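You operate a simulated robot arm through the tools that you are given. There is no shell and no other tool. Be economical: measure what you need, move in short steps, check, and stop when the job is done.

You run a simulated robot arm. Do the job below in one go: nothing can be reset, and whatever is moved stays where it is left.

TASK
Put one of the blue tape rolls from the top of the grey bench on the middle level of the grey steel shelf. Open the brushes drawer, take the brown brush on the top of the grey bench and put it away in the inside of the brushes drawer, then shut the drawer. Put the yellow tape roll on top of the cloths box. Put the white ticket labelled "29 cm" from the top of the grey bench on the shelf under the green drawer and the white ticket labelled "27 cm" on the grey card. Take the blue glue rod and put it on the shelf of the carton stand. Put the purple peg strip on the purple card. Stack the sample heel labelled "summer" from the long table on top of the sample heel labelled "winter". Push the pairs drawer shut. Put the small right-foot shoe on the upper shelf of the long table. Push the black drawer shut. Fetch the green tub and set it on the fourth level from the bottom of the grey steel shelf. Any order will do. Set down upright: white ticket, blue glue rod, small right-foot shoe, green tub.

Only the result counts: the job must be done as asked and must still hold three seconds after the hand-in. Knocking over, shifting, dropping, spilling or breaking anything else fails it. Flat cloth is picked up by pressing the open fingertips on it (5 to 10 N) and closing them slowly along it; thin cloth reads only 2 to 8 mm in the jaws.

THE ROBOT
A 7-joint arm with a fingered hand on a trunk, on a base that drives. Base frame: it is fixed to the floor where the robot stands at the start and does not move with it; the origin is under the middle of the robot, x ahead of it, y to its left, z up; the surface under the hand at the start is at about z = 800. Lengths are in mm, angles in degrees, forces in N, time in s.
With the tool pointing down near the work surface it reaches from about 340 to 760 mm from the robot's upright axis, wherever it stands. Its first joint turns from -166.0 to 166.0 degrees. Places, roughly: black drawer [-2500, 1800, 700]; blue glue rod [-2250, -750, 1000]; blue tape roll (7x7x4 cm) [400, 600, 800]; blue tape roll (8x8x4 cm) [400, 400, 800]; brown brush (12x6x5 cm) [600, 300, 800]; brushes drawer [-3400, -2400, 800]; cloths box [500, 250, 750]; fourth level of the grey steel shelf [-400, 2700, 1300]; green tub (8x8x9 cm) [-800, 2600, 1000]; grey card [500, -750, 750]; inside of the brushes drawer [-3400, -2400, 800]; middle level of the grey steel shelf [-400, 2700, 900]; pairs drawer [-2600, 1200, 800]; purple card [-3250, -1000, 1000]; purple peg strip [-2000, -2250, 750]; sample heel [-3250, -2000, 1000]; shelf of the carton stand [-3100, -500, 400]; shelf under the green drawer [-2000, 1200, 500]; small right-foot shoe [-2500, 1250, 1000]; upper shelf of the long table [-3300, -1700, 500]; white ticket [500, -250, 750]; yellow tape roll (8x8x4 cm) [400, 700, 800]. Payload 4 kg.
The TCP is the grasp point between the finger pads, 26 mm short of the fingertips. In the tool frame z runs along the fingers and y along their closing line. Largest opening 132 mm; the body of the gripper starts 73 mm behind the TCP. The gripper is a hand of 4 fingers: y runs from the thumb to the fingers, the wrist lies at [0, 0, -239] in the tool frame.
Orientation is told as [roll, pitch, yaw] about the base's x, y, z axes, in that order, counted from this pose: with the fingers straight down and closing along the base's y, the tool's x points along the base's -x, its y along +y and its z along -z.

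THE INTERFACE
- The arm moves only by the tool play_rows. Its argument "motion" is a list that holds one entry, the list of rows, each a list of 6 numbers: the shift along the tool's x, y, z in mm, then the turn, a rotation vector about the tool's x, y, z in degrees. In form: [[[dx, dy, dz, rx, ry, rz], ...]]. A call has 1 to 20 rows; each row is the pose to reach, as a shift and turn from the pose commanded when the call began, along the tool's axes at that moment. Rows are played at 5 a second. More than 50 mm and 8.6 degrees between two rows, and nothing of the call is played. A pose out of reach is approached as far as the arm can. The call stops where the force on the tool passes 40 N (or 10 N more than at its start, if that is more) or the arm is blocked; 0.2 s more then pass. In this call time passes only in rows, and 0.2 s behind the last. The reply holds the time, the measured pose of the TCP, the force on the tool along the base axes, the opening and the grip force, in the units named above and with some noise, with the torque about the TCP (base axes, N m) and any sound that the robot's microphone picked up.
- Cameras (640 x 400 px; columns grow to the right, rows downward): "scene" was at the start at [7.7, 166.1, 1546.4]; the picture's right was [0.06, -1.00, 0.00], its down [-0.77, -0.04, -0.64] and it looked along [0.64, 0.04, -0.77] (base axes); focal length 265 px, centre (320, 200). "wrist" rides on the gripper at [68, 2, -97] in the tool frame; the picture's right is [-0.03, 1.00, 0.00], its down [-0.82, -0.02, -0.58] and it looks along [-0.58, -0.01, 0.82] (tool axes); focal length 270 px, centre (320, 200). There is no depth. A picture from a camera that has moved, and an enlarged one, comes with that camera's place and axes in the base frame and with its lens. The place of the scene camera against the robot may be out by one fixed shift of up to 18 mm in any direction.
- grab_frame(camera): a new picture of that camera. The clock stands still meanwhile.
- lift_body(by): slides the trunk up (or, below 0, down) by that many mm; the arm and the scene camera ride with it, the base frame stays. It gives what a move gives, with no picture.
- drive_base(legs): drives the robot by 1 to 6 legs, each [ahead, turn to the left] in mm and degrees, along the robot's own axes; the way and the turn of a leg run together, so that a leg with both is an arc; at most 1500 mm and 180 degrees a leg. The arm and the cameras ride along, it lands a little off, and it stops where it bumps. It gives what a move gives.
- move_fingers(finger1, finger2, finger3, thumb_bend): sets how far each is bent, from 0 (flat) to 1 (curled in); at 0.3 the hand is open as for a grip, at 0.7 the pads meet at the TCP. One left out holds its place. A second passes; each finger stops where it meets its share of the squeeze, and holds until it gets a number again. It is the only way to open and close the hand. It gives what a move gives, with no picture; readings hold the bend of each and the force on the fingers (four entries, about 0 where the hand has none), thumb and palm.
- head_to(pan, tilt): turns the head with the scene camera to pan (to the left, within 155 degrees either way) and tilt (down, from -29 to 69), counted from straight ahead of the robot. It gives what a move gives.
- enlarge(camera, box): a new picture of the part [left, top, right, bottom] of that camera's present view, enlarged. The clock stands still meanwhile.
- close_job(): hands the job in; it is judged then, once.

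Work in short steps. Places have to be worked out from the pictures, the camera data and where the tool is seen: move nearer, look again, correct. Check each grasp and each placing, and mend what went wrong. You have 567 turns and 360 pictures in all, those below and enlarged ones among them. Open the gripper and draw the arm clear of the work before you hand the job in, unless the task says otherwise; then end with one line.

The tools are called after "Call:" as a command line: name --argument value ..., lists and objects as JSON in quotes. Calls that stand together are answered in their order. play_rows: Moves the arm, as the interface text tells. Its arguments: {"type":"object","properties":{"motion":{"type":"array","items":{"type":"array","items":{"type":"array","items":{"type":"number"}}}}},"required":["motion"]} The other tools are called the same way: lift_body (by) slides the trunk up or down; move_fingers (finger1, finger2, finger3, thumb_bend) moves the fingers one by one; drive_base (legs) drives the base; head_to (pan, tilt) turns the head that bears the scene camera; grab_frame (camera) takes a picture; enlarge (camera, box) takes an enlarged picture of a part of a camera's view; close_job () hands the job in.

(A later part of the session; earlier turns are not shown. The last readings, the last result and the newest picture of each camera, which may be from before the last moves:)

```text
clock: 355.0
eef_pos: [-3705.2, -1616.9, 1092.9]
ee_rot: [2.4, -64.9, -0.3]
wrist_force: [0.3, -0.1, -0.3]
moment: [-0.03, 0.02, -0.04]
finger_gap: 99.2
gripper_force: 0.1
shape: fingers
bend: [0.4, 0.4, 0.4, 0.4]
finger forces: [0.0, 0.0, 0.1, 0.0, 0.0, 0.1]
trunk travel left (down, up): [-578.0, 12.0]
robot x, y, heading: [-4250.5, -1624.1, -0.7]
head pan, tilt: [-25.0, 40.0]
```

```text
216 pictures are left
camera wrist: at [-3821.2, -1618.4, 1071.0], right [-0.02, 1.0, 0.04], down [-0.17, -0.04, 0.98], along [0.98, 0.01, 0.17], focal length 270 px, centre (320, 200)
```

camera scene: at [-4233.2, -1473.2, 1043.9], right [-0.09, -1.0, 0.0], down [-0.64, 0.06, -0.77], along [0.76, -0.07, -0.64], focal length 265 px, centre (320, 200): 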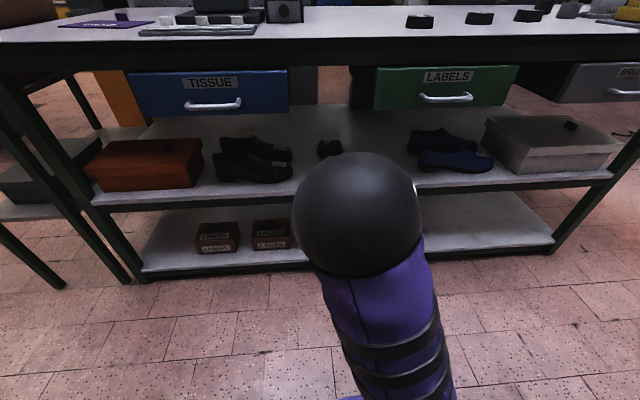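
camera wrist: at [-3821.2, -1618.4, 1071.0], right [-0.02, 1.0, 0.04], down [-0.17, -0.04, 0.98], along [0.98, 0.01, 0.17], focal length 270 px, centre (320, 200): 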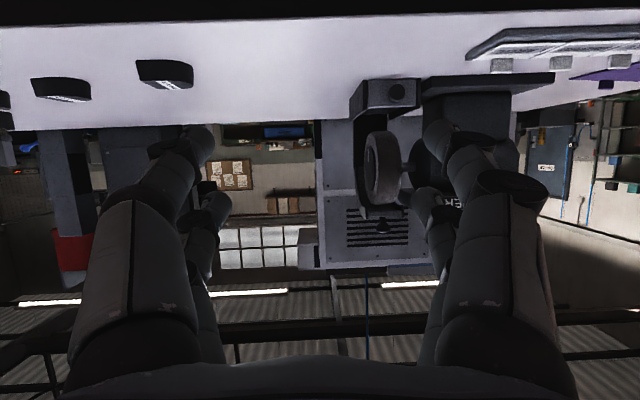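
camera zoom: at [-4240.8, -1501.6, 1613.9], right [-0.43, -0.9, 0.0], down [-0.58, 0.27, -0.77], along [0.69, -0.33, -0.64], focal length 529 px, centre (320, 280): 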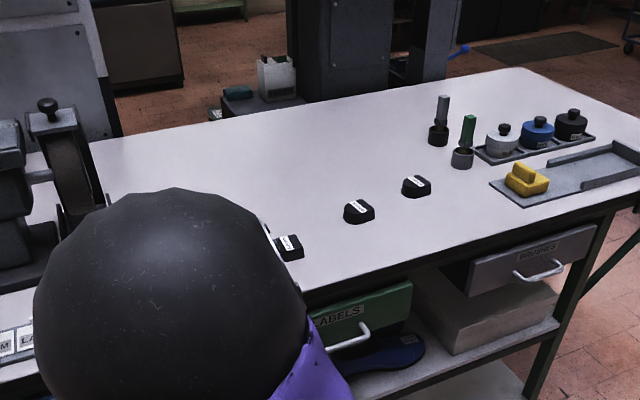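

Heels at y≈-1850, -2058, -2254. Straighten the tool, then move the base closer in front of them.

Call:
play_rows --motion '[[[-10, 0, -5, 0, 8, 0], [-20, 0, -10, 0, 16, 0], [-30, 0, -15, 0, 24, 0], [-40, 0, -20, 0, 32, 0], [-50, 0, -25, 0, 40, 0], [-60, 0, -30, 0, 48, 0], [-70, 0, -35, 0, 56, 0], [-80, 0, -40, 0, 64.4, 0]]]'

Call:
drive_base --legs '[[0, -49], [550, 0], [0, 49]]'

Call:
grab_frame --camera "wrist"

Call:
head_to --pan 0 --tilt 45

Call:
grab_frame --camera "scene"

```text
clock: 356.8
eef_pos: [-3705.7, -1617.9, 1180.1]
ee_rot: [1.0, -0.3, 1.9]
wrist_force: [-0.1, 0.2, 0.3]
moment: [0.02, 0.02, 0.01]
finger_gap: 99.8
gripper_force: 0.1
shape: fingers
bend: [0.4, 0.4, 0.4, 0.4]
finger forces: [0.0, 0.0, 0.0, 0.0, 0.0, 0.0]
out of reach, approached as far as the arm can: row 3, 4
trunk travel left (down, up): [-578.0, 12.0]
robot x, y, heading: [-4250.7, -1625.5, -0.4]
head pan, tilt: [-25.0, 40.0]
```

```text
clock: 364.9
eef_pos: [-3357.0, -2046.3, 1180.8]
ee_rot: [1.0, -0.4, 1.2]
wrist_force: [-0.1, 0.0, 0.2]
moment: [0.02, 0.0, 0.0]
finger_gap: 99.9
gripper_force: 0.1
shape: fingers
bend: [0.4, 0.4, 0.4, 0.4]
finger forces: [0.0, 0.0, 0.0, 0.1, 0.0, 0.0]
trunk travel left (down, up): [-578.0, 12.0]
robot x, y, heading: [-3900.8, -2050.8, -0.8]
head pan, tilt: [-25.0, 40.0]
```

```text
215 pictures are left
camera wrist: at [-3425.4, -2047.0, 1276.3], right [0.01, 1.0, 0.02], down [0.81, -0.02, 0.58], along [0.58, 0.01, -0.81], focal length 270 px, centre (320, 200)
```

wrist: 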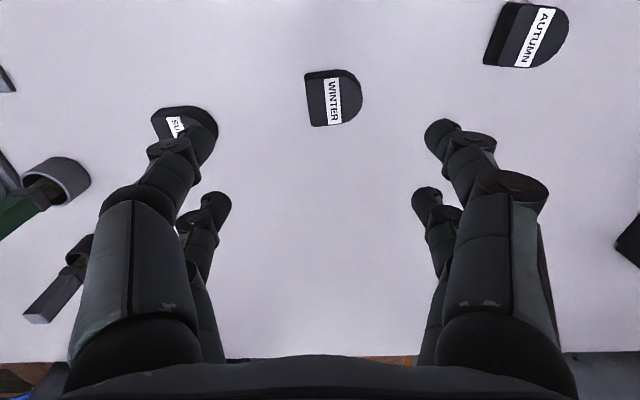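

```text
clock: 365.8
eef_pos: [-3356.5, -2045.9, 1179.9]
ee_rot: [1.0, -0.5, 1.2]
wrist_force: [-0.1, -0.2, 0.4]
moment: [-0.03, -0.05, -0.01]
finger_gap: 99.6
gripper_force: 0.0
shape: fingers
bend: [0.4, 0.4, 0.4, 0.4]
finger forces: [0.1, 0.0, 0.0, 0.0, 0.1, 0.0]
trunk travel left (down, up): [-578.0, 12.0]
robot x, y, heading: [-3898.5, -2049.8, -0.8]
head pan, tilt: [0.0, 45.0]
```

```text
214 pictures are left
camera scene: at [-3884.7, -1887.1, 1606.7], right [-0.02, -1.0, 0.0], down [-0.71, 0.01, -0.71], along [0.71, -0.01, -0.71], focal length 265 px, centre (320, 200)
```

scene: 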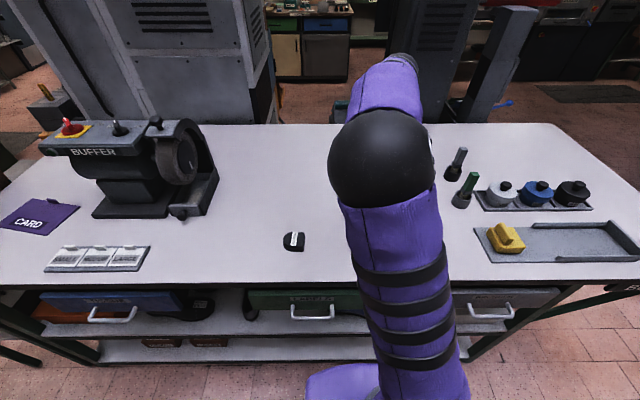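

WINTER is the middle heel (≈(-3335,-2025)), SUMMER the right one (≈(-3289,-2221)). Move over SUMMER.

Call:
play_rows --motion '[[[0, -40, 20, 0, 0, 0], [0, -80, 40, 0, 0, 0], [0, -120, 60, 0, 0, 0], [0, -160, 80, 0, 0, 0], [0, -176, 110, 0, 0, 0], [0, -176, 150, 0, 0, 0]]]'

Call:
grab_frame --camera "wrist"

```text
clock: 367.2
eef_pos: [-3351.9, -2219.0, 1027.2]
ee_rot: [0.9, -0.3, 1.2]
wrist_force: [-0.3, 0.1, 0.2]
moment: [0.03, -0.02, -0.01]
finger_gap: 99.6
gripper_force: 0.1
shape: fingers
bend: [0.4, 0.4, 0.4, 0.4]
finger forces: [0.0, 0.0, 0.0, 0.0, 0.0, 0.0]
trunk travel left (down, up): [-578.0, 12.0]
robot x, y, heading: [-3897.1, -2047.7, -0.8]
head pan, tilt: [0.0, 45.0]
```

```text
213 pictures are left
camera wrist: at [-3420.3, -2220.2, 1124.0], right [0.01, 1.0, 0.02], down [0.81, -0.02, 0.58], along [0.58, 0.01, -0.81], focal length 270 px, centre (320, 200)
```

wrist: 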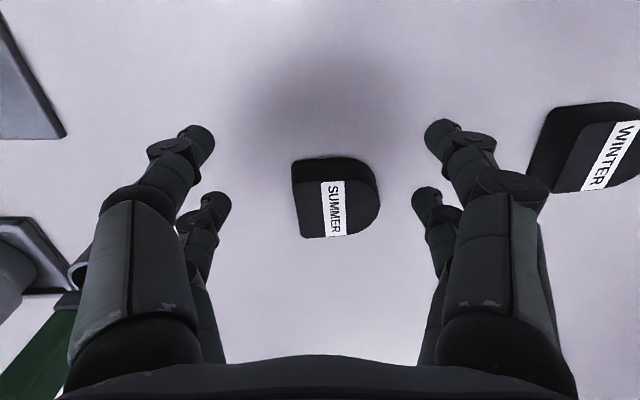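

SUMMER centre ≈(-3296,-2204), flat side toward -y. Move above it with a small yaw and look closer.

Call:
play_rows --motion '[[[-27, 7, 15, 0, 0, -1.5], [-53, 15, 30, 0, 0, -3.3]]]'

Call:
grab_frame --camera "wrist"

```text
clock: 367.8
eef_pos: [-3296.7, -2203.6, 996.3]
ee_rot: [1.0, -0.4, 4.4]
wrist_force: [-0.2, 0.5, 0.2]
moment: [-0.01, 0.0, 0.03]
finger_gap: 99.8
gripper_force: 0.0
shape: fingers
bend: [0.4, 0.4, 0.4, 0.4]
finger forces: [0.0, 0.0, 0.0, 0.1, 0.1, 0.1]
trunk travel left (down, up): [-578.0, 12.0]
robot x, y, heading: [-3901.2, -2050.7, -0.9]
head pan, tilt: [0.0, 45.0]
```

```text
212 pictures are left
camera wrist: at [-3364.9, -2207.7, 1091.6], right [-0.05, 1.0, 0.02], down [0.81, 0.03, 0.58], along [0.58, 0.04, -0.81], focal length 270 px, centre (320, 200)
```

wrist: 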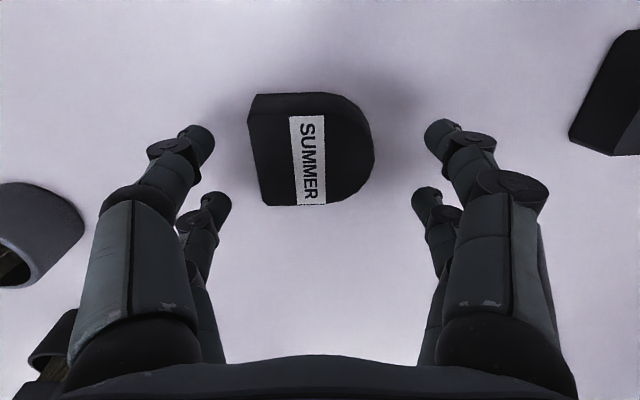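

Table z≈921, heel ~40 thick. Descend to z≈954 and grip.

Call:
play_rows --motion '[[[3, -1, 15, 0, 0, 0], [5, -1, 30, 0, 0, 0], [5, -1, 42, 0, 0, 0]]]'

Call:
move_fingers --finger1 0.65 --finger2 0.65 --finger3 0.65 --thumb_bend 0.65

Call:
grab_frame --camera "wrist"

```text
clock: 368.6
eef_pos: [-3301.3, -2204.7, 971.0]
ee_rot: [0.7, -1.3, 4.5]
wrist_force: [-3.4, 4.0, 21.2]
moment: [-1.25, 0.41, -0.33]
finger_gap: 99.2
gripper_force: 10.7
shape: fingers
bend: [0.4, 0.4, 0.4, 0.39]
finger forces: [0.0, 0.0, 0.1, 0.0, 21.5, 0.0]
trunk travel left (down, up): [-578.0, 12.0]
robot x, y, heading: [-3899.2, -2047.8, -1.2]
head pan, tilt: [0.0, 45.0]
stopped in row 3: the force on the tool passed its limit at 50 N (the readings are from after the stop); the commanded pose is now the measured one
```

```text
clock: 369.1
eef_pos: [-3299.2, -2209.5, 971.6]
ee_rot: [0.2, -1.7, 4.4]
wrist_force: [-1.9, -2.2, 14.9]
moment: [-0.13, 0.37, -0.01]
finger_gap: 59.1
gripper_force: 24.7
shape: fingers
bend: [0.56, 0.56, 0.56, 0.59]
finger forces: [16.1, 8.5, 6.0, 0.0, 18.8, 0.1]
trunk travel left (down, up): [-578.0, 12.0]
robot x, y, heading: [-3898.2, -2048.7, -0.8]
head pan, tilt: [0.0, 45.0]
stopped: the force on the tool passed its limit at 41 N (the readings are from after the stop); the commanded pose is now the measured one
```

```text
211 pictures are left
camera wrist: at [-3370.0, -2213.0, 1066.7], right [-0.05, 1.0, 0.0], down [0.8, 0.04, 0.6], along [0.6, 0.03, -0.8], focal length 270 px, centre (320, 200)
```

wrist: 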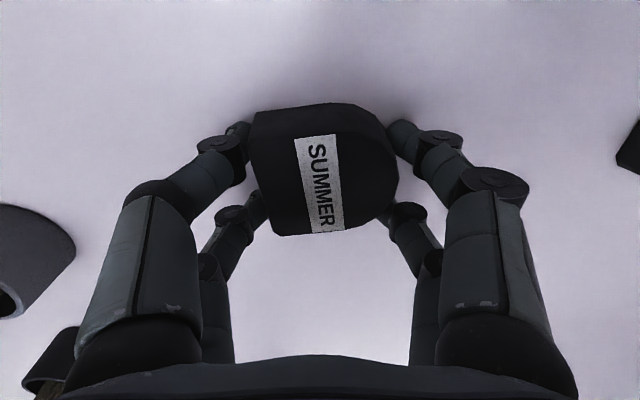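

Table was at ~944 (fingertips touched), but the heel is gripped. Lift and check.

Call:
play_rows --motion '[[[0, 0, -5, 0, 0, 0], [0, 0, -15, 0, 0, 0], [0, 0, -50, 0, 0, 0], [0, 0, -90, 0, 0, 0]]]'

Call:
grab_frame --camera "wrist"

Call:
enlarge --camera "scene" --box '[240, 100, 480, 280]'

```text
clock: 370.1
eef_pos: [-3301.2, -2208.4, 1061.0]
ee_rot: [0.3, -1.5, 4.4]
wrist_force: [0.3, -0.3, -1.0]
moment: [-0.02, 0.0, 0.0]
finger_gap: 58.9
gripper_force: 17.8
shape: fingers
bend: [0.55, 0.56, 0.57, 0.59]
finger forces: [9.6, 9.4, 5.6, 0.1, 11.9, 0.0]
trunk travel left (down, up): [-578.0, 12.0]
robot x, y, heading: [-3898.4, -2047.7, -1.1]
head pan, tilt: [0.0, 45.0]
```

```text
210 pictures are left
camera wrist: at [-3370.7, -2211.6, 1155.6], right [-0.05, 1.0, 0.01], down [0.8, 0.04, 0.6], along [0.6, 0.04, -0.8], focal length 270 px, centre (320, 200)
```

wrist: 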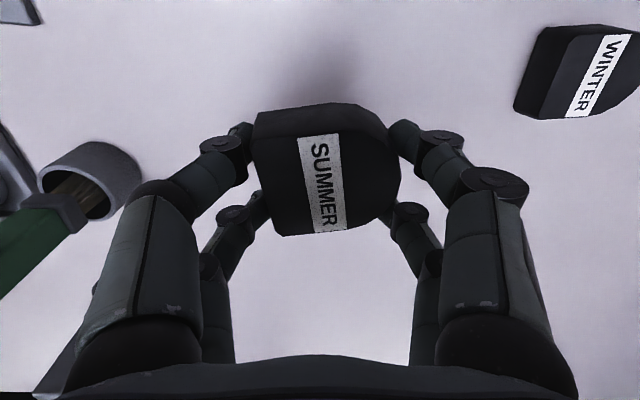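

```text
2.22 times, centred on (360, 190) of scene
camera zoom: at [-3884.8, -1887.0, 1606.6], right [-0.02, -1.0, 0.0], down [-0.71, 0.01, -0.71], along [0.71, -0.01, -0.71], focal length 588 px, centre (231, 222)
```

zoom: 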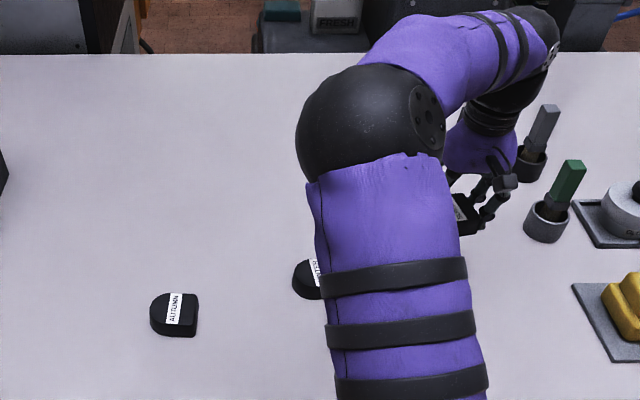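

Heel held flat. Move it over WINTER (centre ≈(-3341,-2029)).

Call:
play_rows --motion '[[[5, 44, 0, 0, 0, 0], [9.5, 88, 0, 0, 0, 0], [14, 132, 0, 0, 0, 0], [18.9, 175.4, 5, 0, 0, 0], [18.9, 175.4, 25, 0, 0, 0]]]'

Call:
grab_frame --camera "wrist"

Call:
enlarge --camera "scene" --box '[240, 140, 440, 280]'

```text
clock: 371.3
eef_pos: [-3332.9, -2034.1, 1036.1]
ee_rot: [0.3, -1.4, 4.5]
wrist_force: [-0.1, -0.5, -0.6]
moment: [-0.01, 0.01, -0.02]
finger_gap: 59.1
gripper_force: 18.1
shape: fingers
bend: [0.54, 0.56, 0.57, 0.59]
finger forces: [9.8, 9.3, 5.7, 0.0, 11.9, 0.0]
trunk travel left (down, up): [-578.0, 12.0]
robot x, y, heading: [-3901.9, -2049.2, -0.6]
head pan, tilt: [0.0, 45.0]
```

```text
208 pictures are left
camera wrist: at [-3403.2, -2038.0, 1129.9], right [-0.05, 1.0, 0.01], down [0.8, 0.04, 0.6], along [0.6, 0.04, -0.8], focal length 270 px, centre (320, 200)
```

wrist: 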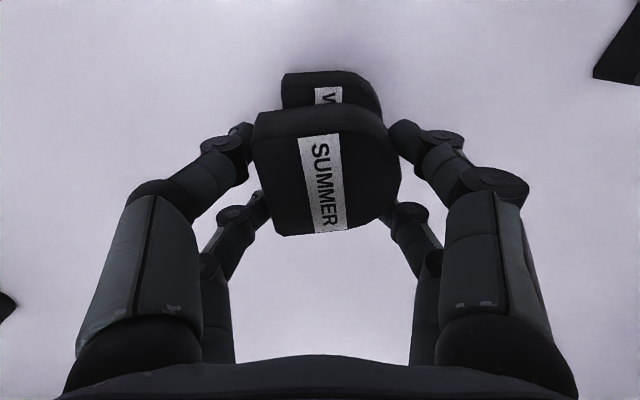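

```text
2.86 times, centred on (340, 210) of scene
camera zoom: at [-3884.6, -1886.6, 1606.6], right [-0.02, -1.0, 0.0], down [-0.71, 0.01, -0.71], along [0.71, -0.01, -0.71], focal length 756 px, centre (263, 171)
```

zoom: 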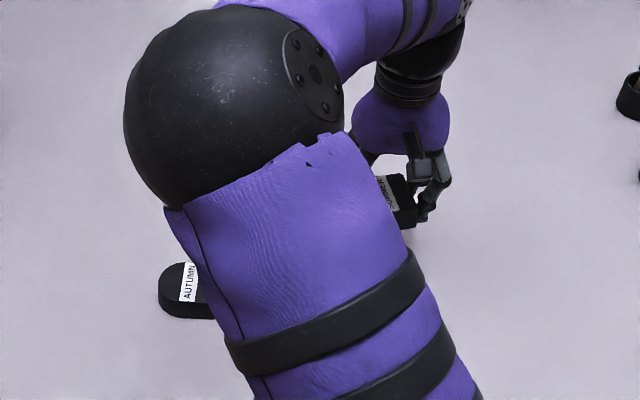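

Front edges line up; shift +5 mm in y and lower gently.

Call:
play_rows --motion '[[[0, 5, 10, 0, 0, 0], [0, 5, 20, 0, 0, 0], [0, 5, 28, 0, 0, 0], [0, 5, 33, 0, 0, 0]]]'

Call:
play_rows --motion '[[[0, 0, 2, 0, 0, 0], [0, 0, 4, 0, 0, 0]]]'

```text
clock: 372.3
eef_pos: [-3331.0, -2029.5, 1003.5]
ee_rot: [0.3, -1.5, 4.5]
wrist_force: [0.0, -0.1, -1.1]
moment: [-0.06, 0.02, 0.0]
finger_gap: 58.9
gripper_force: 18.6
shape: fingers
bend: [0.54, 0.56, 0.57, 0.59]
finger forces: [10.0, 9.3, 5.5, 0.0, 11.9, 0.0]
trunk travel left (down, up): [-578.0, 12.0]
robot x, y, heading: [-3902.4, -2047.7, -1.0]
head pan, tilt: [0.0, 45.0]
```

```text
clock: 372.9
eef_pos: [-3332.9, -2029.3, 998.9]
ee_rot: [0.3, -1.6, 4.5]
wrist_force: [-0.6, -0.1, 0.4]
moment: [0.04, 0.03, -0.01]
finger_gap: 59.1
gripper_force: 18.7
shape: fingers
bend: [0.54, 0.56, 0.57, 0.59]
finger forces: [10.0, 9.5, 5.5, 0.0, 12.1, 0.0]
trunk travel left (down, up): [-578.0, 12.0]
robot x, y, heading: [-3899.8, -2049.4, -0.8]
head pan, tilt: [0.0, 45.0]
```

Call:
play_rows --motion '[[[0, 0, 1.5, 0, 0, 0], [0, 0, 3, 0, 0, 0]]]'

Call:
grab_frame --camera "wrist"

```text
clock: 373.5
eef_pos: [-3332.4, -2029.5, 999.0]
ee_rot: [0.3, -1.7, 4.6]
wrist_force: [-0.9, 0.4, 16.2]
moment: [0.24, 0.12, 0.03]
finger_gap: 59.1
gripper_force: 20.4
shape: fingers
bend: [0.55, 0.56, 0.57, 0.59]
finger forces: [10.8, 10.0, 5.9, 0.0, 12.5, 0.1]
trunk travel left (down, up): [-578.0, 12.0]
robot x, y, heading: [-3899.0, -2047.7, -0.9]
head pan, tilt: [0.0, 45.0]
```

```text
206 pictures are left
camera wrist: at [-3402.3, -2033.6, 1092.6], right [-0.05, 1.0, 0.01], down [0.8, 0.04, 0.6], along [0.6, 0.04, -0.8], focal length 270 px, centre (320, 200)
```

wrist: 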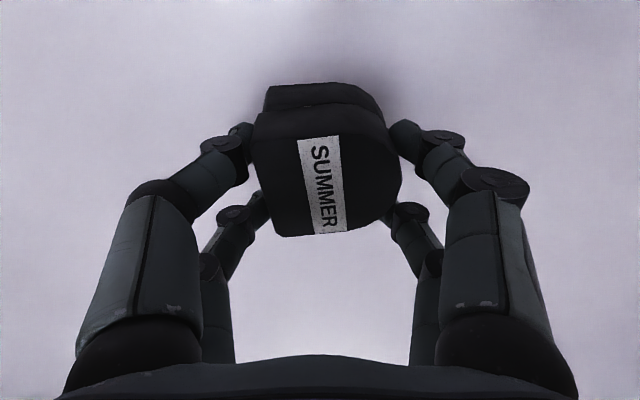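

Stacked with contact. Relax 2 mm, release and rise.

Call:
play_rows --motion '[[[0, 0, -2, 0, 0, 0]]]'

Call:
move_fingers --finger1 0.38 --finger2 0.38 --finger3 0.38 --thumb_bend 0.38

Call:
play_rows --motion '[[[0, 0, -15, 0, 0, 0], [0, 0, -60, 0, 0, 0], [0, 0, -105, 0, 0, 0], [0, 0, -150, 0, 0, 0], [0, 0, -180, 0, 0, 0]]]'

Call:
grab_frame --camera "wrist"

```text
clock: 373.9
eef_pos: [-3332.4, -2028.8, 998.5]
ee_rot: [0.3, -1.7, 4.4]
wrist_force: [1.4, -1.5, 11.6]
moment: [0.18, 0.08, 0.0]
finger_gap: 59.0
gripper_force: 19.4
shape: fingers
bend: [0.55, 0.56, 0.57, 0.59]
finger forces: [10.2, 10.1, 6.2, 0.0, 12.6, 0.0]
trunk travel left (down, up): [-578.0, 12.0]
robot x, y, heading: [-3900.0, -2049.5, -1.1]
head pan, tilt: [0.0, 45.0]
```

```text
clock: 374.9
eef_pos: [-3332.1, -2029.6, 998.8]
ee_rot: [0.4, -1.4, 4.6]
wrist_force: [-0.3, 0.0, 0.2]
moment: [0.05, -0.03, -0.01]
finger_gap: 106.1
gripper_force: 0.1
shape: fingers
bend: [0.38, 0.38, 0.38, 0.38]
finger forces: [0.0, 0.0, 0.0, 0.0, 0.0, 0.0]
trunk travel left (down, up): [-578.0, 12.0]
robot x, y, heading: [-3900.5, -2048.6, -1.0]
head pan, tilt: [0.0, 45.0]
```

```text
clock: 376.1
eef_pos: [-3337.5, -2033.1, 1179.8]
ee_rot: [0.3, -1.4, 4.5]
wrist_force: [0.5, -0.7, 0.4]
moment: [0.01, -0.03, 0.0]
finger_gap: 105.8
gripper_force: 0.1
shape: fingers
bend: [0.38, 0.38, 0.38, 0.38]
finger forces: [0.0, 0.1, 0.0, 0.0, 0.0, 0.0]
trunk travel left (down, up): [-578.0, 12.0]
robot x, y, heading: [-3898.6, -2045.7, -0.8]
head pan, tilt: [0.0, 45.0]
```

```text
205 pictures are left
camera wrist: at [-3407.5, -2036.7, 1274.2], right [-0.05, 1.0, 0.01], down [0.8, 0.04, 0.6], along [0.6, 0.04, -0.8], focal length 270 px, centre (320, 200)
```

wrist: 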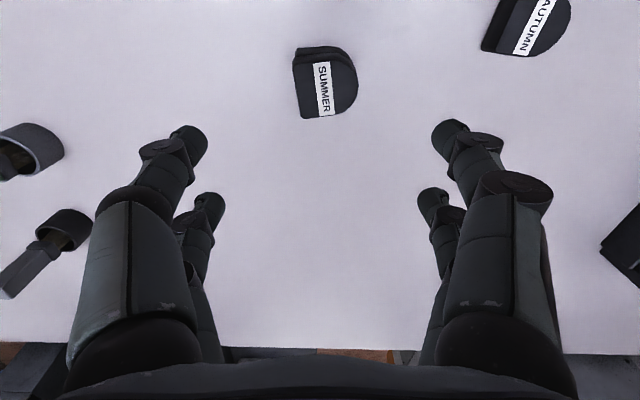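

SUMMER sits on WINTER. Since the hand is free, I'll open the brushes drawer now. Reposition in front of it and look.

Call:
drive_base --legs '[[-150, 0], [0, -60], [430, 0], [0, 60]]'

Call:
head_to --pan 0 --tilt 45

Call:
grab_frame --camera "scene"

```text
clock: 385.5
eef_pos: [-3277.6, -2420.1, 1179.1]
ee_rot: [0.3, -1.5, 3.2]
wrist_force: [0.1, 0.6, -0.6]
moment: [0.02, -0.03, -0.02]
finger_gap: 106.3
gripper_force: 0.0
shape: fingers
bend: [0.38, 0.38, 0.38, 0.38]
finger forces: [0.1, 0.0, 0.0, 0.0, 0.0, 0.0]
trunk travel left (down, up): [-578.0, 12.0]
robot x, y, heading: [-3840.2, -2425.6, -1.9]
head pan, tilt: [0.0, 45.0]
```

```text
clock: 386.1
eef_pos: [-3278.7, -2419.0, 1179.7]
ee_rot: [0.4, -1.6, 3.1]
wrist_force: [-0.8, 0.9, 0.4]
moment: [-0.02, -0.01, 0.0]
finger_gap: 106.2
gripper_force: 0.0
shape: fingers
bend: [0.38, 0.38, 0.38, 0.38]
finger forces: [0.0, 0.1, 0.0, 0.0, 0.0, 0.0]
trunk travel left (down, up): [-578.0, 12.0]
robot x, y, heading: [-3842.6, -2423.2, -2.2]
head pan, tilt: [0.0, 45.0]
```

```text
204 pictures are left
camera scene: at [-3822.6, -2262.5, 1606.7], right [-0.04, -1.0, 0.0], down [-0.71, 0.03, -0.71], along [0.71, -0.03, -0.71], focal length 265 px, centre (320, 200)
```

scene: 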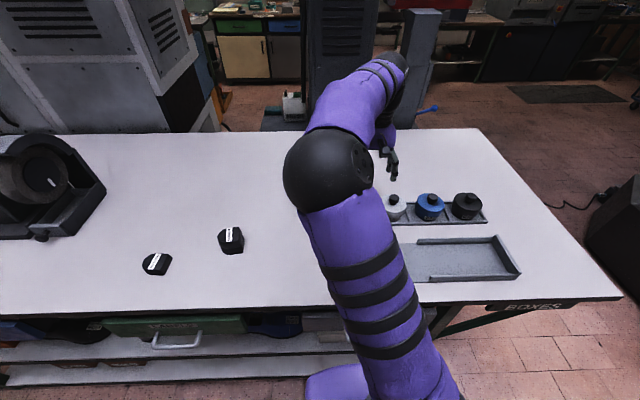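

Too close; back up 350 mm, then tilt the tool to horizontal.

Call:
drive_base --legs '[[-350, 0], [0, 2]]'

Call:
play_rows --motion '[[[10, 0, 0, 0, -8, 0], [20, 0, 0, 0, -16, 0], [20, 0, 0, 0, -24, 0], [20, 0, 0, 0, -32, 0], [20, 0, 0, 0, -40, 0], [20, 0, 0, 0, -48, 0], [20, 0, 0, 0, -56, 0], [20, 0, 0, 0, -64, 0], [20, 0, 0, 0, -72, 0], [20, 0, 0, 0, -80, 0], [20, 0, 0, 0, -88.5, 0]]]'

Call:
grab_frame --camera "scene"

```text
clock: 388.8
eef_pos: [-3629.8, -2387.3, 1178.2]
ee_rot: [0.3, -1.5, 5.2]
wrist_force: [-0.6, -0.3, 1.0]
moment: [0.01, 0.03, 0.01]
finger_gap: 106.1
gripper_force: 0.0
shape: fingers
bend: [0.38, 0.38, 0.38, 0.38]
finger forces: [0.0, 0.0, 0.0, 0.0, 0.0, 0.0]
trunk travel left (down, up): [-578.0, 12.0]
robot x, y, heading: [-4193.8, -2410.6, 0.1]
head pan, tilt: [0.0, 45.0]
```

```text
clock: 391.2
eef_pos: [-3623.1, -2389.4, 1182.9]
ee_rot: [92.3, -89.6, -87.0]
wrist_force: [-0.7, 1.1, 0.3]
moment: [0.03, 0.05, 0.0]
finger_gap: 106.3
gripper_force: 0.0
shape: fingers
bend: [0.38, 0.38, 0.38, 0.38]
finger forces: [0.0, 0.0, 0.0, 0.1, 0.0, 0.0]
out of reach, approached as far as the arm can: row 7, 10, 11
trunk travel left (down, up): [-578.0, 12.0]
robot x, y, heading: [-4193.6, -2410.2, 0.1]
head pan, tilt: [0.0, 45.0]
```

```text
203 pictures are left
camera scene: at [-4179.3, -2248.4, 1606.6], right [0.0, -1.0, 0.0], down [-0.71, 0.0, -0.71], along [0.71, 0.0, -0.71], focal length 265 px, centre (320, 200)
```

scene: 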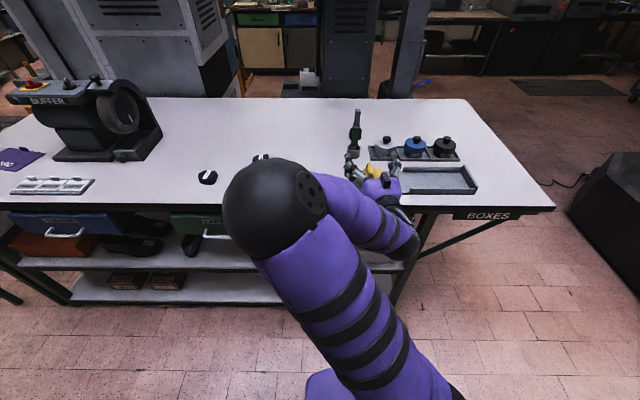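

Now roll the hand 90° about its axis so the fingers close vertically, pulling back a bit.

Call:
play_rows --motion '[[[0, 0, -10, 0, 0, 8.2], [0, 0, -20, 0, 0, 16.4], [0, 0, -30, 0, 0, 24.6], [0, 0, -40, 0, 0, 32.8], [0, 0, -50, 0, 0, 41], [0, 0, -50, 0, 0, 49.2], [0, 0, -50, 0, 0, 57.4], [0, 0, -50, 0, 0, 65.6], [0, 0, -50, 0, 0, 73.8], [0, 0, -50, 0, 0, 82], [0, 0, -50, 0, 0, 90]]]'

Call:
grab_frame --camera "wrist"

Call:
grab_frame --camera "scene"

```text
clock: 393.6
eef_pos: [-3625.4, -2395.2, 1194.9]
ee_rot: [90.0, 0.6, -84.6]
wrist_force: [0.8, -0.7, 0.5]
moment: [-0.02, 0.0, 0.03]
finger_gap: 106.0
gripper_force: 0.1
shape: fingers
bend: [0.38, 0.38, 0.38, 0.38]
finger forces: [0.0, 0.0, 0.1, 0.1, 0.0, 0.1]
out of reach, approached as far as the arm can: row 1, 2, 3, 4, 5, 6, 7, 8, 9, 10, 11
trunk travel left (down, up): [-578.0, 12.0]
robot x, y, heading: [-4190.7, -2411.9, 0.5]
head pan, tilt: [0.0, 45.0]
```

```text
202 pictures are left
camera wrist: at [-3727.7, -2336.9, 1196.0], right [0.0, -0.03, 1.0], down [-0.5, -0.87, -0.03], along [0.87, -0.5, -0.02], focal length 270 px, centre (320, 200)
```

wrist: 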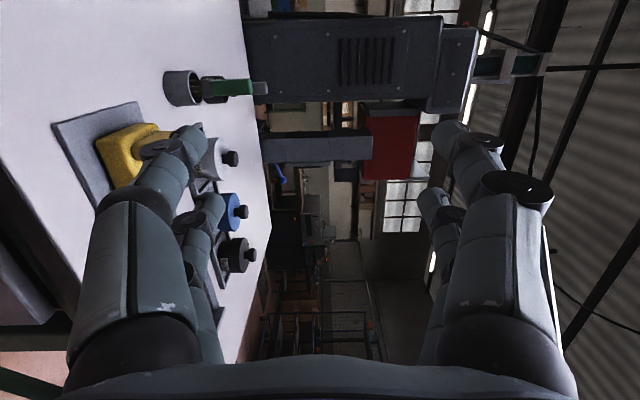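

```text
201 pictures are left
camera scene: at [-4179.9, -2248.7, 1606.7], right [0.0, -1.0, 0.0], down [-0.71, 0.0, -0.71], along [0.71, 0.0, -0.71], focal length 265 px, centre (320, 200)
```

scene: 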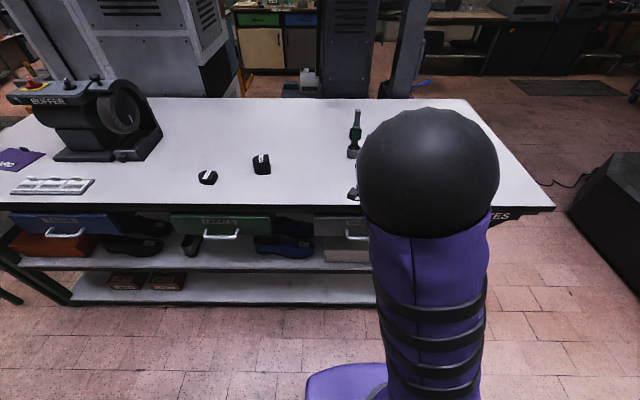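

Hand is horizontal with fingers closing vertically. Back the base 110 mm and lower the trunk to bring the hand to handle height (~800).

Call:
drive_base --legs '[[-110, 0]]'

Call:
lift_body --by -390

Call:
grab_frame --camera "wrist"

Call:
grab_frame --camera "scene"

```text
clock: 394.8
eef_pos: [-3735.4, -2395.6, 1194.9]
ee_rot: [90.0, 0.3, -84.7]
wrist_force: [0.2, 0.1, -0.2]
moment: [0.01, -0.02, 0.0]
finger_gap: 106.2
gripper_force: 0.0
shape: fingers
bend: [0.38, 0.38, 0.38, 0.38]
finger forces: [0.0, 0.0, 0.0, 0.0, 0.0, 0.0]
trunk travel left (down, up): [-578.0, 12.0]
robot x, y, heading: [-4301.5, -2413.3, 0.3]
head pan, tilt: [0.0, 45.0]
```

```text
clock: 398.5
eef_pos: [-3735.2, -2396.3, 804.8]
ee_rot: [90.0, 0.3, -84.7]
wrist_force: [-0.1, -0.2, 0.8]
moment: [-0.05, 0.01, -0.03]
finger_gap: 106.4
gripper_force: 0.0
shape: fingers
bend: [0.38, 0.38, 0.38, 0.38]
finger forces: [0.0, 0.0, 0.1, 0.0, 0.1, 0.0]
trunk travel left (down, up): [-188.0, 402.0]
robot x, y, heading: [-4301.3, -2408.5, 0.4]
head pan, tilt: [0.0, 45.0]
```

```text
200 pictures are left
camera wrist: at [-3837.1, -2336.8, 805.9], right [0.0, -0.03, 1.0], down [-0.5, -0.87, -0.03], along [0.87, -0.5, -0.02], focal length 270 px, centre (320, 200)
```

wrist: 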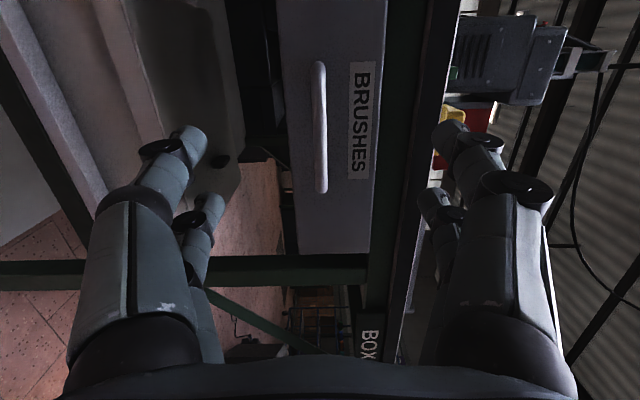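

```text
199 pictures are left
camera scene: at [-4289.5, -2249.1, 1216.7], right [0.01, -1.0, 0.0], down [-0.71, 0.0, -0.71], along [0.71, 0.0, -0.71], focal length 265 px, centre (320, 200)
```

scene: 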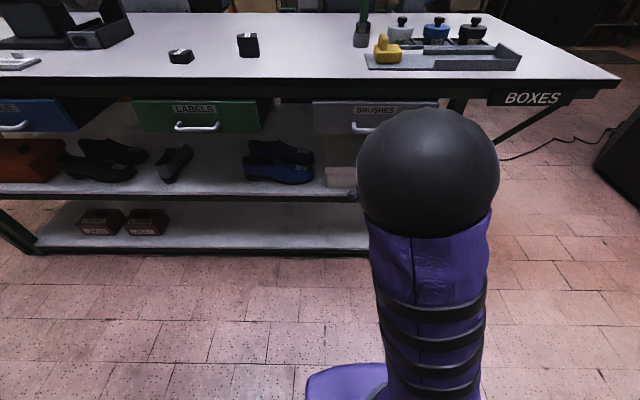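

BRUSHES drawer and its handle are straight ahead at the right height. Advance 60 mm for parallax.

Call:
drive_base --legs '[[60, 0]]'

Call:
grab_frame --camera "wrist"

```text
clock: 399.5
eef_pos: [-3677.0, -2396.4, 804.5]
ee_rot: [90.0, 0.3, -84.6]
wrist_force: [0.0, 0.2, -0.1]
moment: [0.0, 0.0, -0.02]
finger_gap: 106.3
gripper_force: 0.1
shape: fingers
bend: [0.38, 0.38, 0.38, 0.38]
finger forces: [0.0, 0.0, 0.0, 0.1, 0.1, 0.0]
trunk travel left (down, up): [-188.0, 402.0]
robot x, y, heading: [-4240.0, -2407.9, 0.3]
head pan, tilt: [0.0, 45.0]
```

```text
198 pictures are left
camera wrist: at [-3778.4, -2336.8, 805.9], right [0.0, -0.03, 1.0], down [-0.5, -0.87, -0.03], along [0.87, -0.5, -0.02], focal length 270 px, centre (320, 200)
```

wrist: 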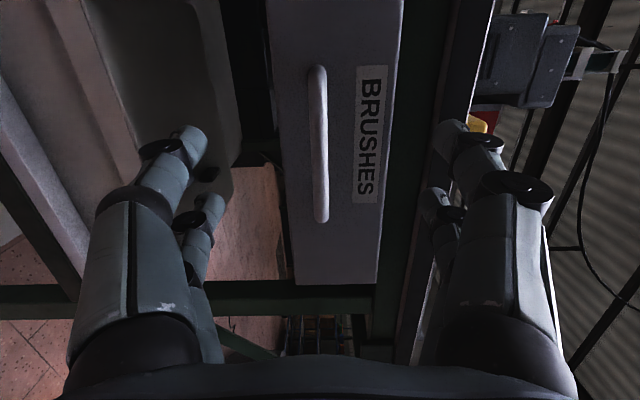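

Handle: x≈-3574, y -2352…-2474, z≈800. Narrow the hand and advance so the bar lies between the pads.

Call:
move_fingers --finger1 0.5 --finger2 0.5 --finger3 0.5 --thumb_bend 0.5

Call:
play_rows --motion '[[[-10, -2, 20, 0, 0, 0], [-20, -4, 45, 0, 0, 0], [-26, -4, 65, 0, 0, 0], [-26, -4, 80, 0, 0, 0]]]'

Call:
grab_frame --camera "wrist"

```text
clock: 400.5
eef_pos: [-3675.5, -2396.0, 804.6]
ee_rot: [90.0, 0.4, -84.7]
wrist_force: [0.3, 0.6, 0.3]
moment: [-0.04, -0.01, -0.01]
finger_gap: 66.5
gripper_force: 0.1
shape: fingers
bend: [0.5, 0.5, 0.5, 0.5]
finger forces: [0.1, 0.0, 0.1, 0.1, 0.0, 0.0]
trunk travel left (down, up): [-188.0, 402.0]
robot x, y, heading: [-4239.2, -2409.2, 0.4]
head pan, tilt: [0.0, 45.0]
```

```text
clock: 401.5
eef_pos: [-3595.1, -2413.2, 797.6]
ee_rot: [90.0, 0.3, -84.8]
wrist_force: [0.2, -0.5, -0.5]
moment: [0.02, 0.01, 0.0]
finger_gap: 66.3
gripper_force: 0.1
shape: fingers
bend: [0.5, 0.5, 0.5, 0.5]
finger forces: [0.0, 0.0, 0.0, 0.1, 0.1, 0.1]
trunk travel left (down, up): [-188.0, 402.0]
robot x, y, heading: [-4243.8, -2412.2, 0.5]
head pan, tilt: [0.0, 45.0]
```

```text
197 pictures are left
camera wrist: at [-3696.6, -2354.4, 800.6], right [0.0, -0.03, 1.0], down [-0.5, -0.87, -0.02], along [0.87, -0.5, -0.02], focal length 270 px, centre (320, 200)
```

wrist: 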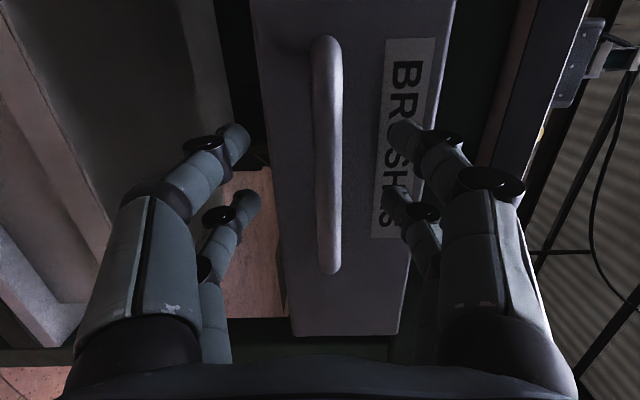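

Bar is centred between the fingers. Advance 15 mm and close.

Call:
play_rows --motion '[[[0, 0, 8, 0, 0, 0], [0, 0, 15, 0, 0, 0]]]'

Call:
move_fingers --finger1 0.75 --finger2 0.75 --finger3 0.75 --thumb_bend 0.75

Call:
grab_frame --camera "wrist"

```text
clock: 402.1
eef_pos: [-3579.0, -2413.7, 798.8]
ee_rot: [90.0, 0.3, -84.6]
wrist_force: [0.3, -0.7, -0.4]
moment: [0.0, 0.01, -0.01]
finger_gap: 66.3
gripper_force: 0.1
shape: fingers
bend: [0.5, 0.5, 0.5, 0.5]
finger forces: [0.0, 0.1, 0.0, 0.0, 0.0, 0.1]
trunk travel left (down, up): [-188.0, 402.0]
robot x, y, heading: [-4246.1, -2408.4, 0.4]
head pan, tilt: [0.0, 45.0]
```

```text
clock: 403.1
eef_pos: [-3578.6, -2413.3, 800.1]
ee_rot: [90.0, 0.3, -84.6]
wrist_force: [3.6, 0.3, 3.3]
moment: [0.0, -0.01, -0.03]
finger_gap: 1.2
gripper_force: 4.8
shape: fingers
bend: [0.72, 0.73, 0.74, 0.72]
finger forces: [5.6, 0.1, 0.1, 0.1, 4.7, 0.1]
trunk travel left (down, up): [-188.0, 402.0]
robot x, y, heading: [-4241.9, -2407.5, 0.4]
head pan, tilt: [0.0, 45.0]
```

```text
196 pictures are left
camera wrist: at [-3681.0, -2353.9, 801.4], right [0.0, -0.03, 1.0], down [-0.5, -0.87, -0.03], along [0.87, -0.5, -0.02], focal length 270 px, centre (320, 200)
```

wrist: 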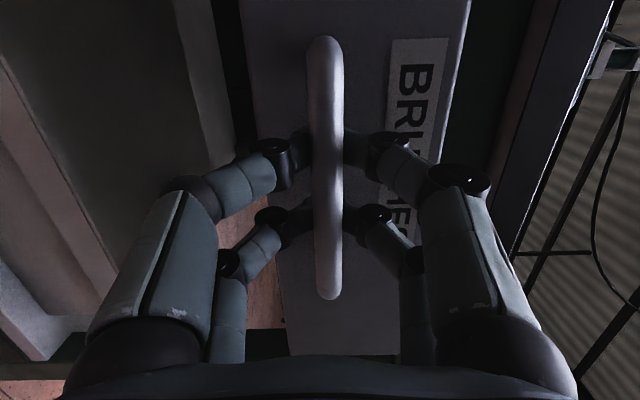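

The fingers are hooked behind the handle bar. Pull by reversing the base 200 mm.

Call:
drive_base --legs '[[-200, 0]]'

Call:
grab_frame --camera "wrist"

Call:
grab_frame --camera "scene"

```text
clock: 404.7
eef_pos: [-3775.3, -2413.1, 798.7]
ee_rot: [89.9, 0.3, -84.6]
wrist_force: [1.4, 0.4, 0.6]
moment: [0.0, -0.03, -0.01]
finger_gap: 0.0
gripper_force: 0.0
shape: fingers
bend: [0.73, 0.73, 0.74, 0.73]
finger forces: [0.1, 0.1, 0.1, 0.1, 0.1, 0.1]
trunk travel left (down, up): [-188.0, 402.0]
robot x, y, heading: [-4442.1, -2414.4, 0.4]
head pan, tilt: [0.0, 45.0]
```

```text
195 pictures are left
camera wrist: at [-3877.5, -2354.5, 801.1], right [0.0, -0.03, 1.0], down [-0.5, -0.87, -0.02], along [0.87, -0.5, -0.02], focal length 270 px, centre (320, 200)
```

wrist: 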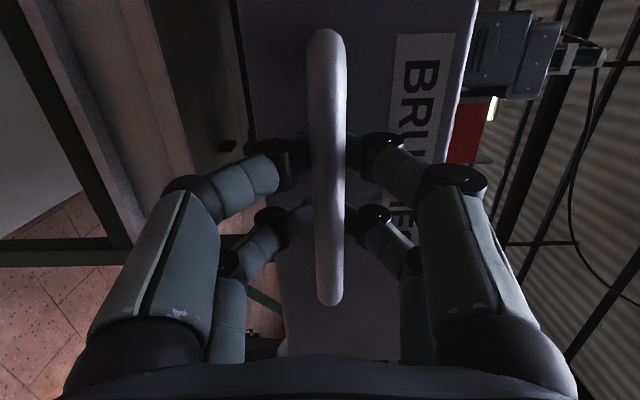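

```text
194 pictures are left
camera scene: at [-4427.0, -2249.9, 1216.7], right [0.01, -1.0, 0.0], down [-0.71, 0.0, -0.71], along [0.71, 0.0, -0.71], focal length 265 px, centre (320, 200)
```

scene: 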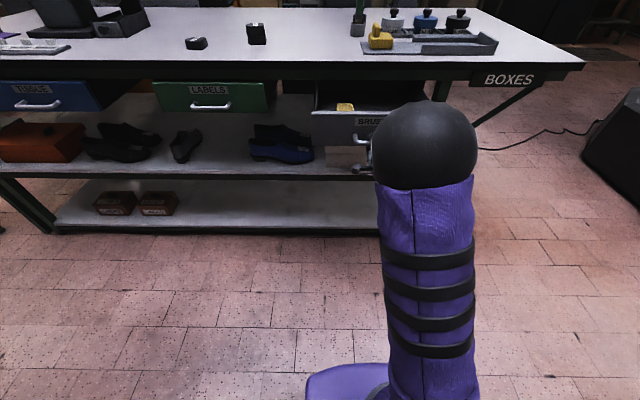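

Drawer is open ~190 mm. Open the fingers and retract the arm (not the base).

Call:
move_fingers --finger1 0.45 --finger2 0.45 --finger3 0.45 --thumb_bend 0.45

Call:
play_rows --motion '[[[0, 0, -20, 0, 0, 0], [0, 0, -45, 0, 0, 0], [0, 0, -70, 0, 0, 0], [0, 0, -90, 0, 0, 0]]]'

Call:
grab_frame --camera "wrist"

```text
clock: 405.7
eef_pos: [-3776.0, -2414.6, 797.9]
ee_rot: [90.1, 0.4, -84.7]
wrist_force: [-0.2, -0.5, 1.0]
moment: [-0.02, -0.02, 0.02]
finger_gap: 82.1
gripper_force: 0.1
shape: fingers
bend: [0.45, 0.45, 0.45, 0.45]
finger forces: [0.0, 0.0, 0.0, 0.0, 0.1, 0.0]
trunk travel left (down, up): [-188.0, 402.0]
robot x, y, heading: [-4438.6, -2414.3, 0.5]
head pan, tilt: [0.0, 45.0]
```

```text
clock: 406.7
eef_pos: [-3865.3, -2422.0, 799.8]
ee_rot: [90.0, 0.4, -84.7]
wrist_force: [-0.2, 0.0, -0.1]
moment: [-0.02, 0.01, 0.01]
finger_gap: 82.2
gripper_force: 0.0
shape: fingers
bend: [0.45, 0.45, 0.45, 0.45]
finger forces: [0.0, 0.0, 0.0, 0.0, 0.1, 0.0]
trunk travel left (down, up): [-188.0, 402.0]
robot x, y, heading: [-4438.1, -2409.2, 0.6]
head pan, tilt: [0.0, 45.0]
```

```text
193 pictures are left
camera wrist: at [-3967.0, -2362.2, 801.2], right [0.0, -0.03, 1.0], down [-0.5, -0.87, -0.02], along [0.87, -0.5, -0.02], focal length 270 px, centre (320, 200)
```

wrist: 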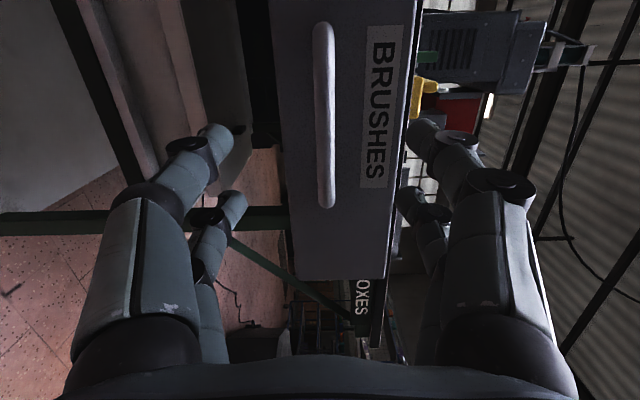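

Drawer stays open and the hand is clear. Raise the trunk and return the tool to the vertical attitude.

Call:
lift_body --by 390

Call:
play_rows --motion '[[[0, 0, 5, 0, 0, -8.2], [0, 0, 10, 0, 0, -16.4], [0, 0, 15, 0, 0, -24.6], [0, 0, 20, 0, 0, -32.8], [0, 0, 20, 0, 0, -41], [0, 0, 20, 0, 0, -49.2], [0, 0, 20, 0, 0, -57.4], [0, 0, 20, 0, 0, -65.6], [0, 0, 20, 0, 0, -73.8], [0, 0, 20, 0, 0, -82], [0, 0, 20, 0, 0, -90]]]'

Call:
play_rows --motion '[[[0, 0, 0, 0, 8, 0], [0, 0, 0, 0, 16, 0], [0, 0, 0, 0, 24, 0], [0, 0, 0, 0, 32, 0], [0, 0, 0, 0, 40, 0], [0, 0, 0, 0, 48, 0], [0, 0, 0, 0, 56, 0], [0, 0, 0, 0, 64, 0], [0, 0, 0, 0, 72, 0], [0, 0, 0, 0, 80, 0], [0, 0, 0, 0, 88, 0]]]'

Call:
head_to --pan -50 --tilt 25

Call:
grab_frame --camera "scene"

```text
clock: 410.4
eef_pos: [-3864.5, -2421.8, 1189.8]
ee_rot: [90.0, 0.3, -84.6]
wrist_force: [-1.0, 1.0, -0.4]
moment: [0.01, 0.0, 0.01]
finger_gap: 82.6
gripper_force: 0.0
shape: fingers
bend: [0.45, 0.45, 0.45, 0.45]
finger forces: [0.1, 0.0, 0.0, 0.0, 0.0, 0.1]
trunk travel left (down, up): [-578.0, 12.0]
robot x, y, heading: [-4435.5, -2415.0, 0.1]
head pan, tilt: [0.0, 45.0]
```

```text
clock: 412.8
eef_pos: [-3845.5, -2418.8, 1188.7]
ee_rot: [79.2, -89.7, -73.9]
wrist_force: [0.8, 0.3, -0.4]
moment: [-0.01, 0.0, -0.01]
finger_gap: 82.3
gripper_force: 0.1
shape: fingers
bend: [0.45, 0.45, 0.45, 0.45]
finger forces: [0.0, 0.1, 0.0, 0.1, 0.0, 0.0]
trunk travel left (down, up): [-578.0, 12.0]
robot x, y, heading: [-4437.0, -2412.4, 0.7]
head pan, tilt: [0.0, 45.0]
```

```text
clock: 415.2
eef_pos: [-3844.9, -2421.2, 1189.9]
ee_rot: [0.2, -1.9, 5.3]
wrist_force: [0.5, -0.3, -0.3]
moment: [0.02, 0.0, -0.01]
finger_gap: 82.6
gripper_force: 0.1
shape: fingers
bend: [0.45, 0.45, 0.45, 0.45]
finger forces: [0.0, 0.0, 0.0, 0.1, 0.0, 0.0]
out of reach, approached as far as the arm can: row 5, 6
trunk travel left (down, up): [-578.0, 12.0]
robot x, y, heading: [-4435.9, -2413.7, 0.5]
head pan, tilt: [0.0, 45.0]
```

```text
clock: 416.4
eef_pos: [-3845.2, -2419.7, 1188.9]
ee_rot: [0.3, -2.0, 5.4]
wrist_force: [0.4, 0.3, -0.2]
moment: [0.02, -0.03, 0.01]
finger_gap: 82.4
gripper_force: 0.1
shape: fingers
bend: [0.45, 0.45, 0.45, 0.45]
finger forces: [0.1, 0.0, 0.1, 0.1, 0.0, 0.0]
trunk travel left (down, up): [-578.0, 12.0]
robot x, y, heading: [-4437.3, -2409.1, 0.3]
head pan, tilt: [-50.0, 25.0]
```

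```text
192 pictures are left
camera scene: at [-4448.6, -2320.5, 1637.2], right [-0.76, -0.65, 0.0], down [-0.27, 0.32, -0.91], along [0.59, -0.69, -0.42], focal length 265 px, centre (320, 200)
```

scene: 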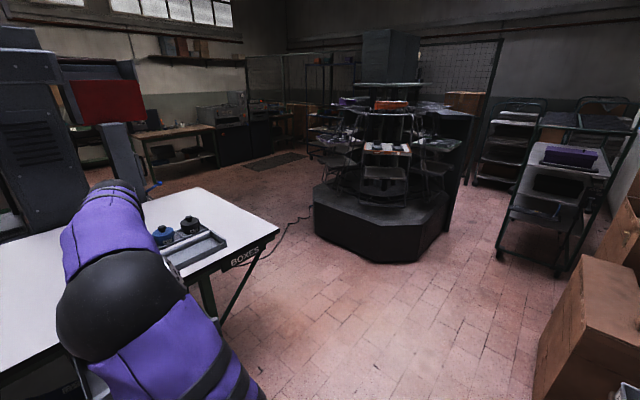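

Drive around the table's south end to find the peg strip near (-2000,-2250).

Call:
drive_base --legs '[[0, -45], [1100, 0], [0, 45]]'

Call:
head_to --pan 15 --tilt 20

Call:
grab_frame --camera "scene"

```text
clock: 423.1
eef_pos: [-3373.4, -3472.4, 1194.0]
ee_rot: [0.7, -2.4, -39.0]
wrist_force: [0.1, -1.1, 0.1]
moment: [-0.01, -0.01, -0.01]
finger_gap: 82.7
gripper_force: 0.1
shape: fingers
bend: [0.45, 0.45, 0.45, 0.45]
finger forces: [0.0, 0.1, 0.0, 0.1, 0.1, 0.0]
trunk travel left (down, up): [-578.0, 12.0]
robot x, y, heading: [-3783.5, -3054.1, -43.9]
head pan, tilt: [-50.0, 25.0]
stopped in leg 2: the robot was blocked; the commanded pose is now the measured one
```

```text
clock: 424.5
eef_pos: [-3373.3, -3470.3, 1194.5]
ee_rot: [0.6, -2.5, -39.0]
wrist_force: [0.3, 0.2, -0.2]
moment: [0.02, -0.02, 0.0]
finger_gap: 82.7
gripper_force: 0.1
shape: fingers
bend: [0.45, 0.45, 0.45, 0.45]
finger forces: [0.1, 0.0, 0.0, 0.0, 0.0, 0.1]
trunk travel left (down, up): [-578.0, 12.0]
robot x, y, heading: [-3782.2, -3054.1, -43.8]
head pan, tilt: [15.0, 20.0]
```

```text
191 pictures are left
camera scene: at [-3661.5, -2934.0, 1646.5], right [-0.49, -0.87, 0.0], down [-0.29, 0.16, -0.94], along [0.83, -0.46, -0.33], focal length 265 px, centre (320, 200)
```

scene: 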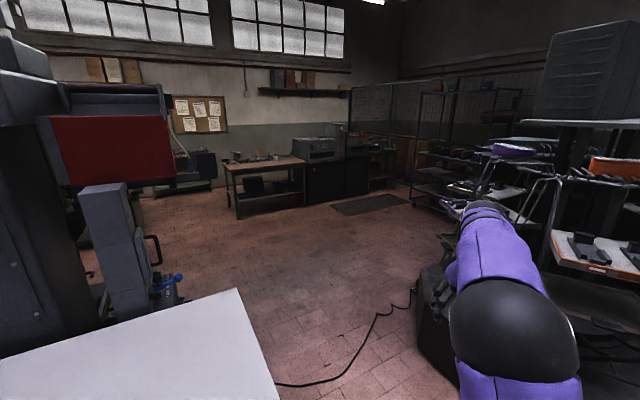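

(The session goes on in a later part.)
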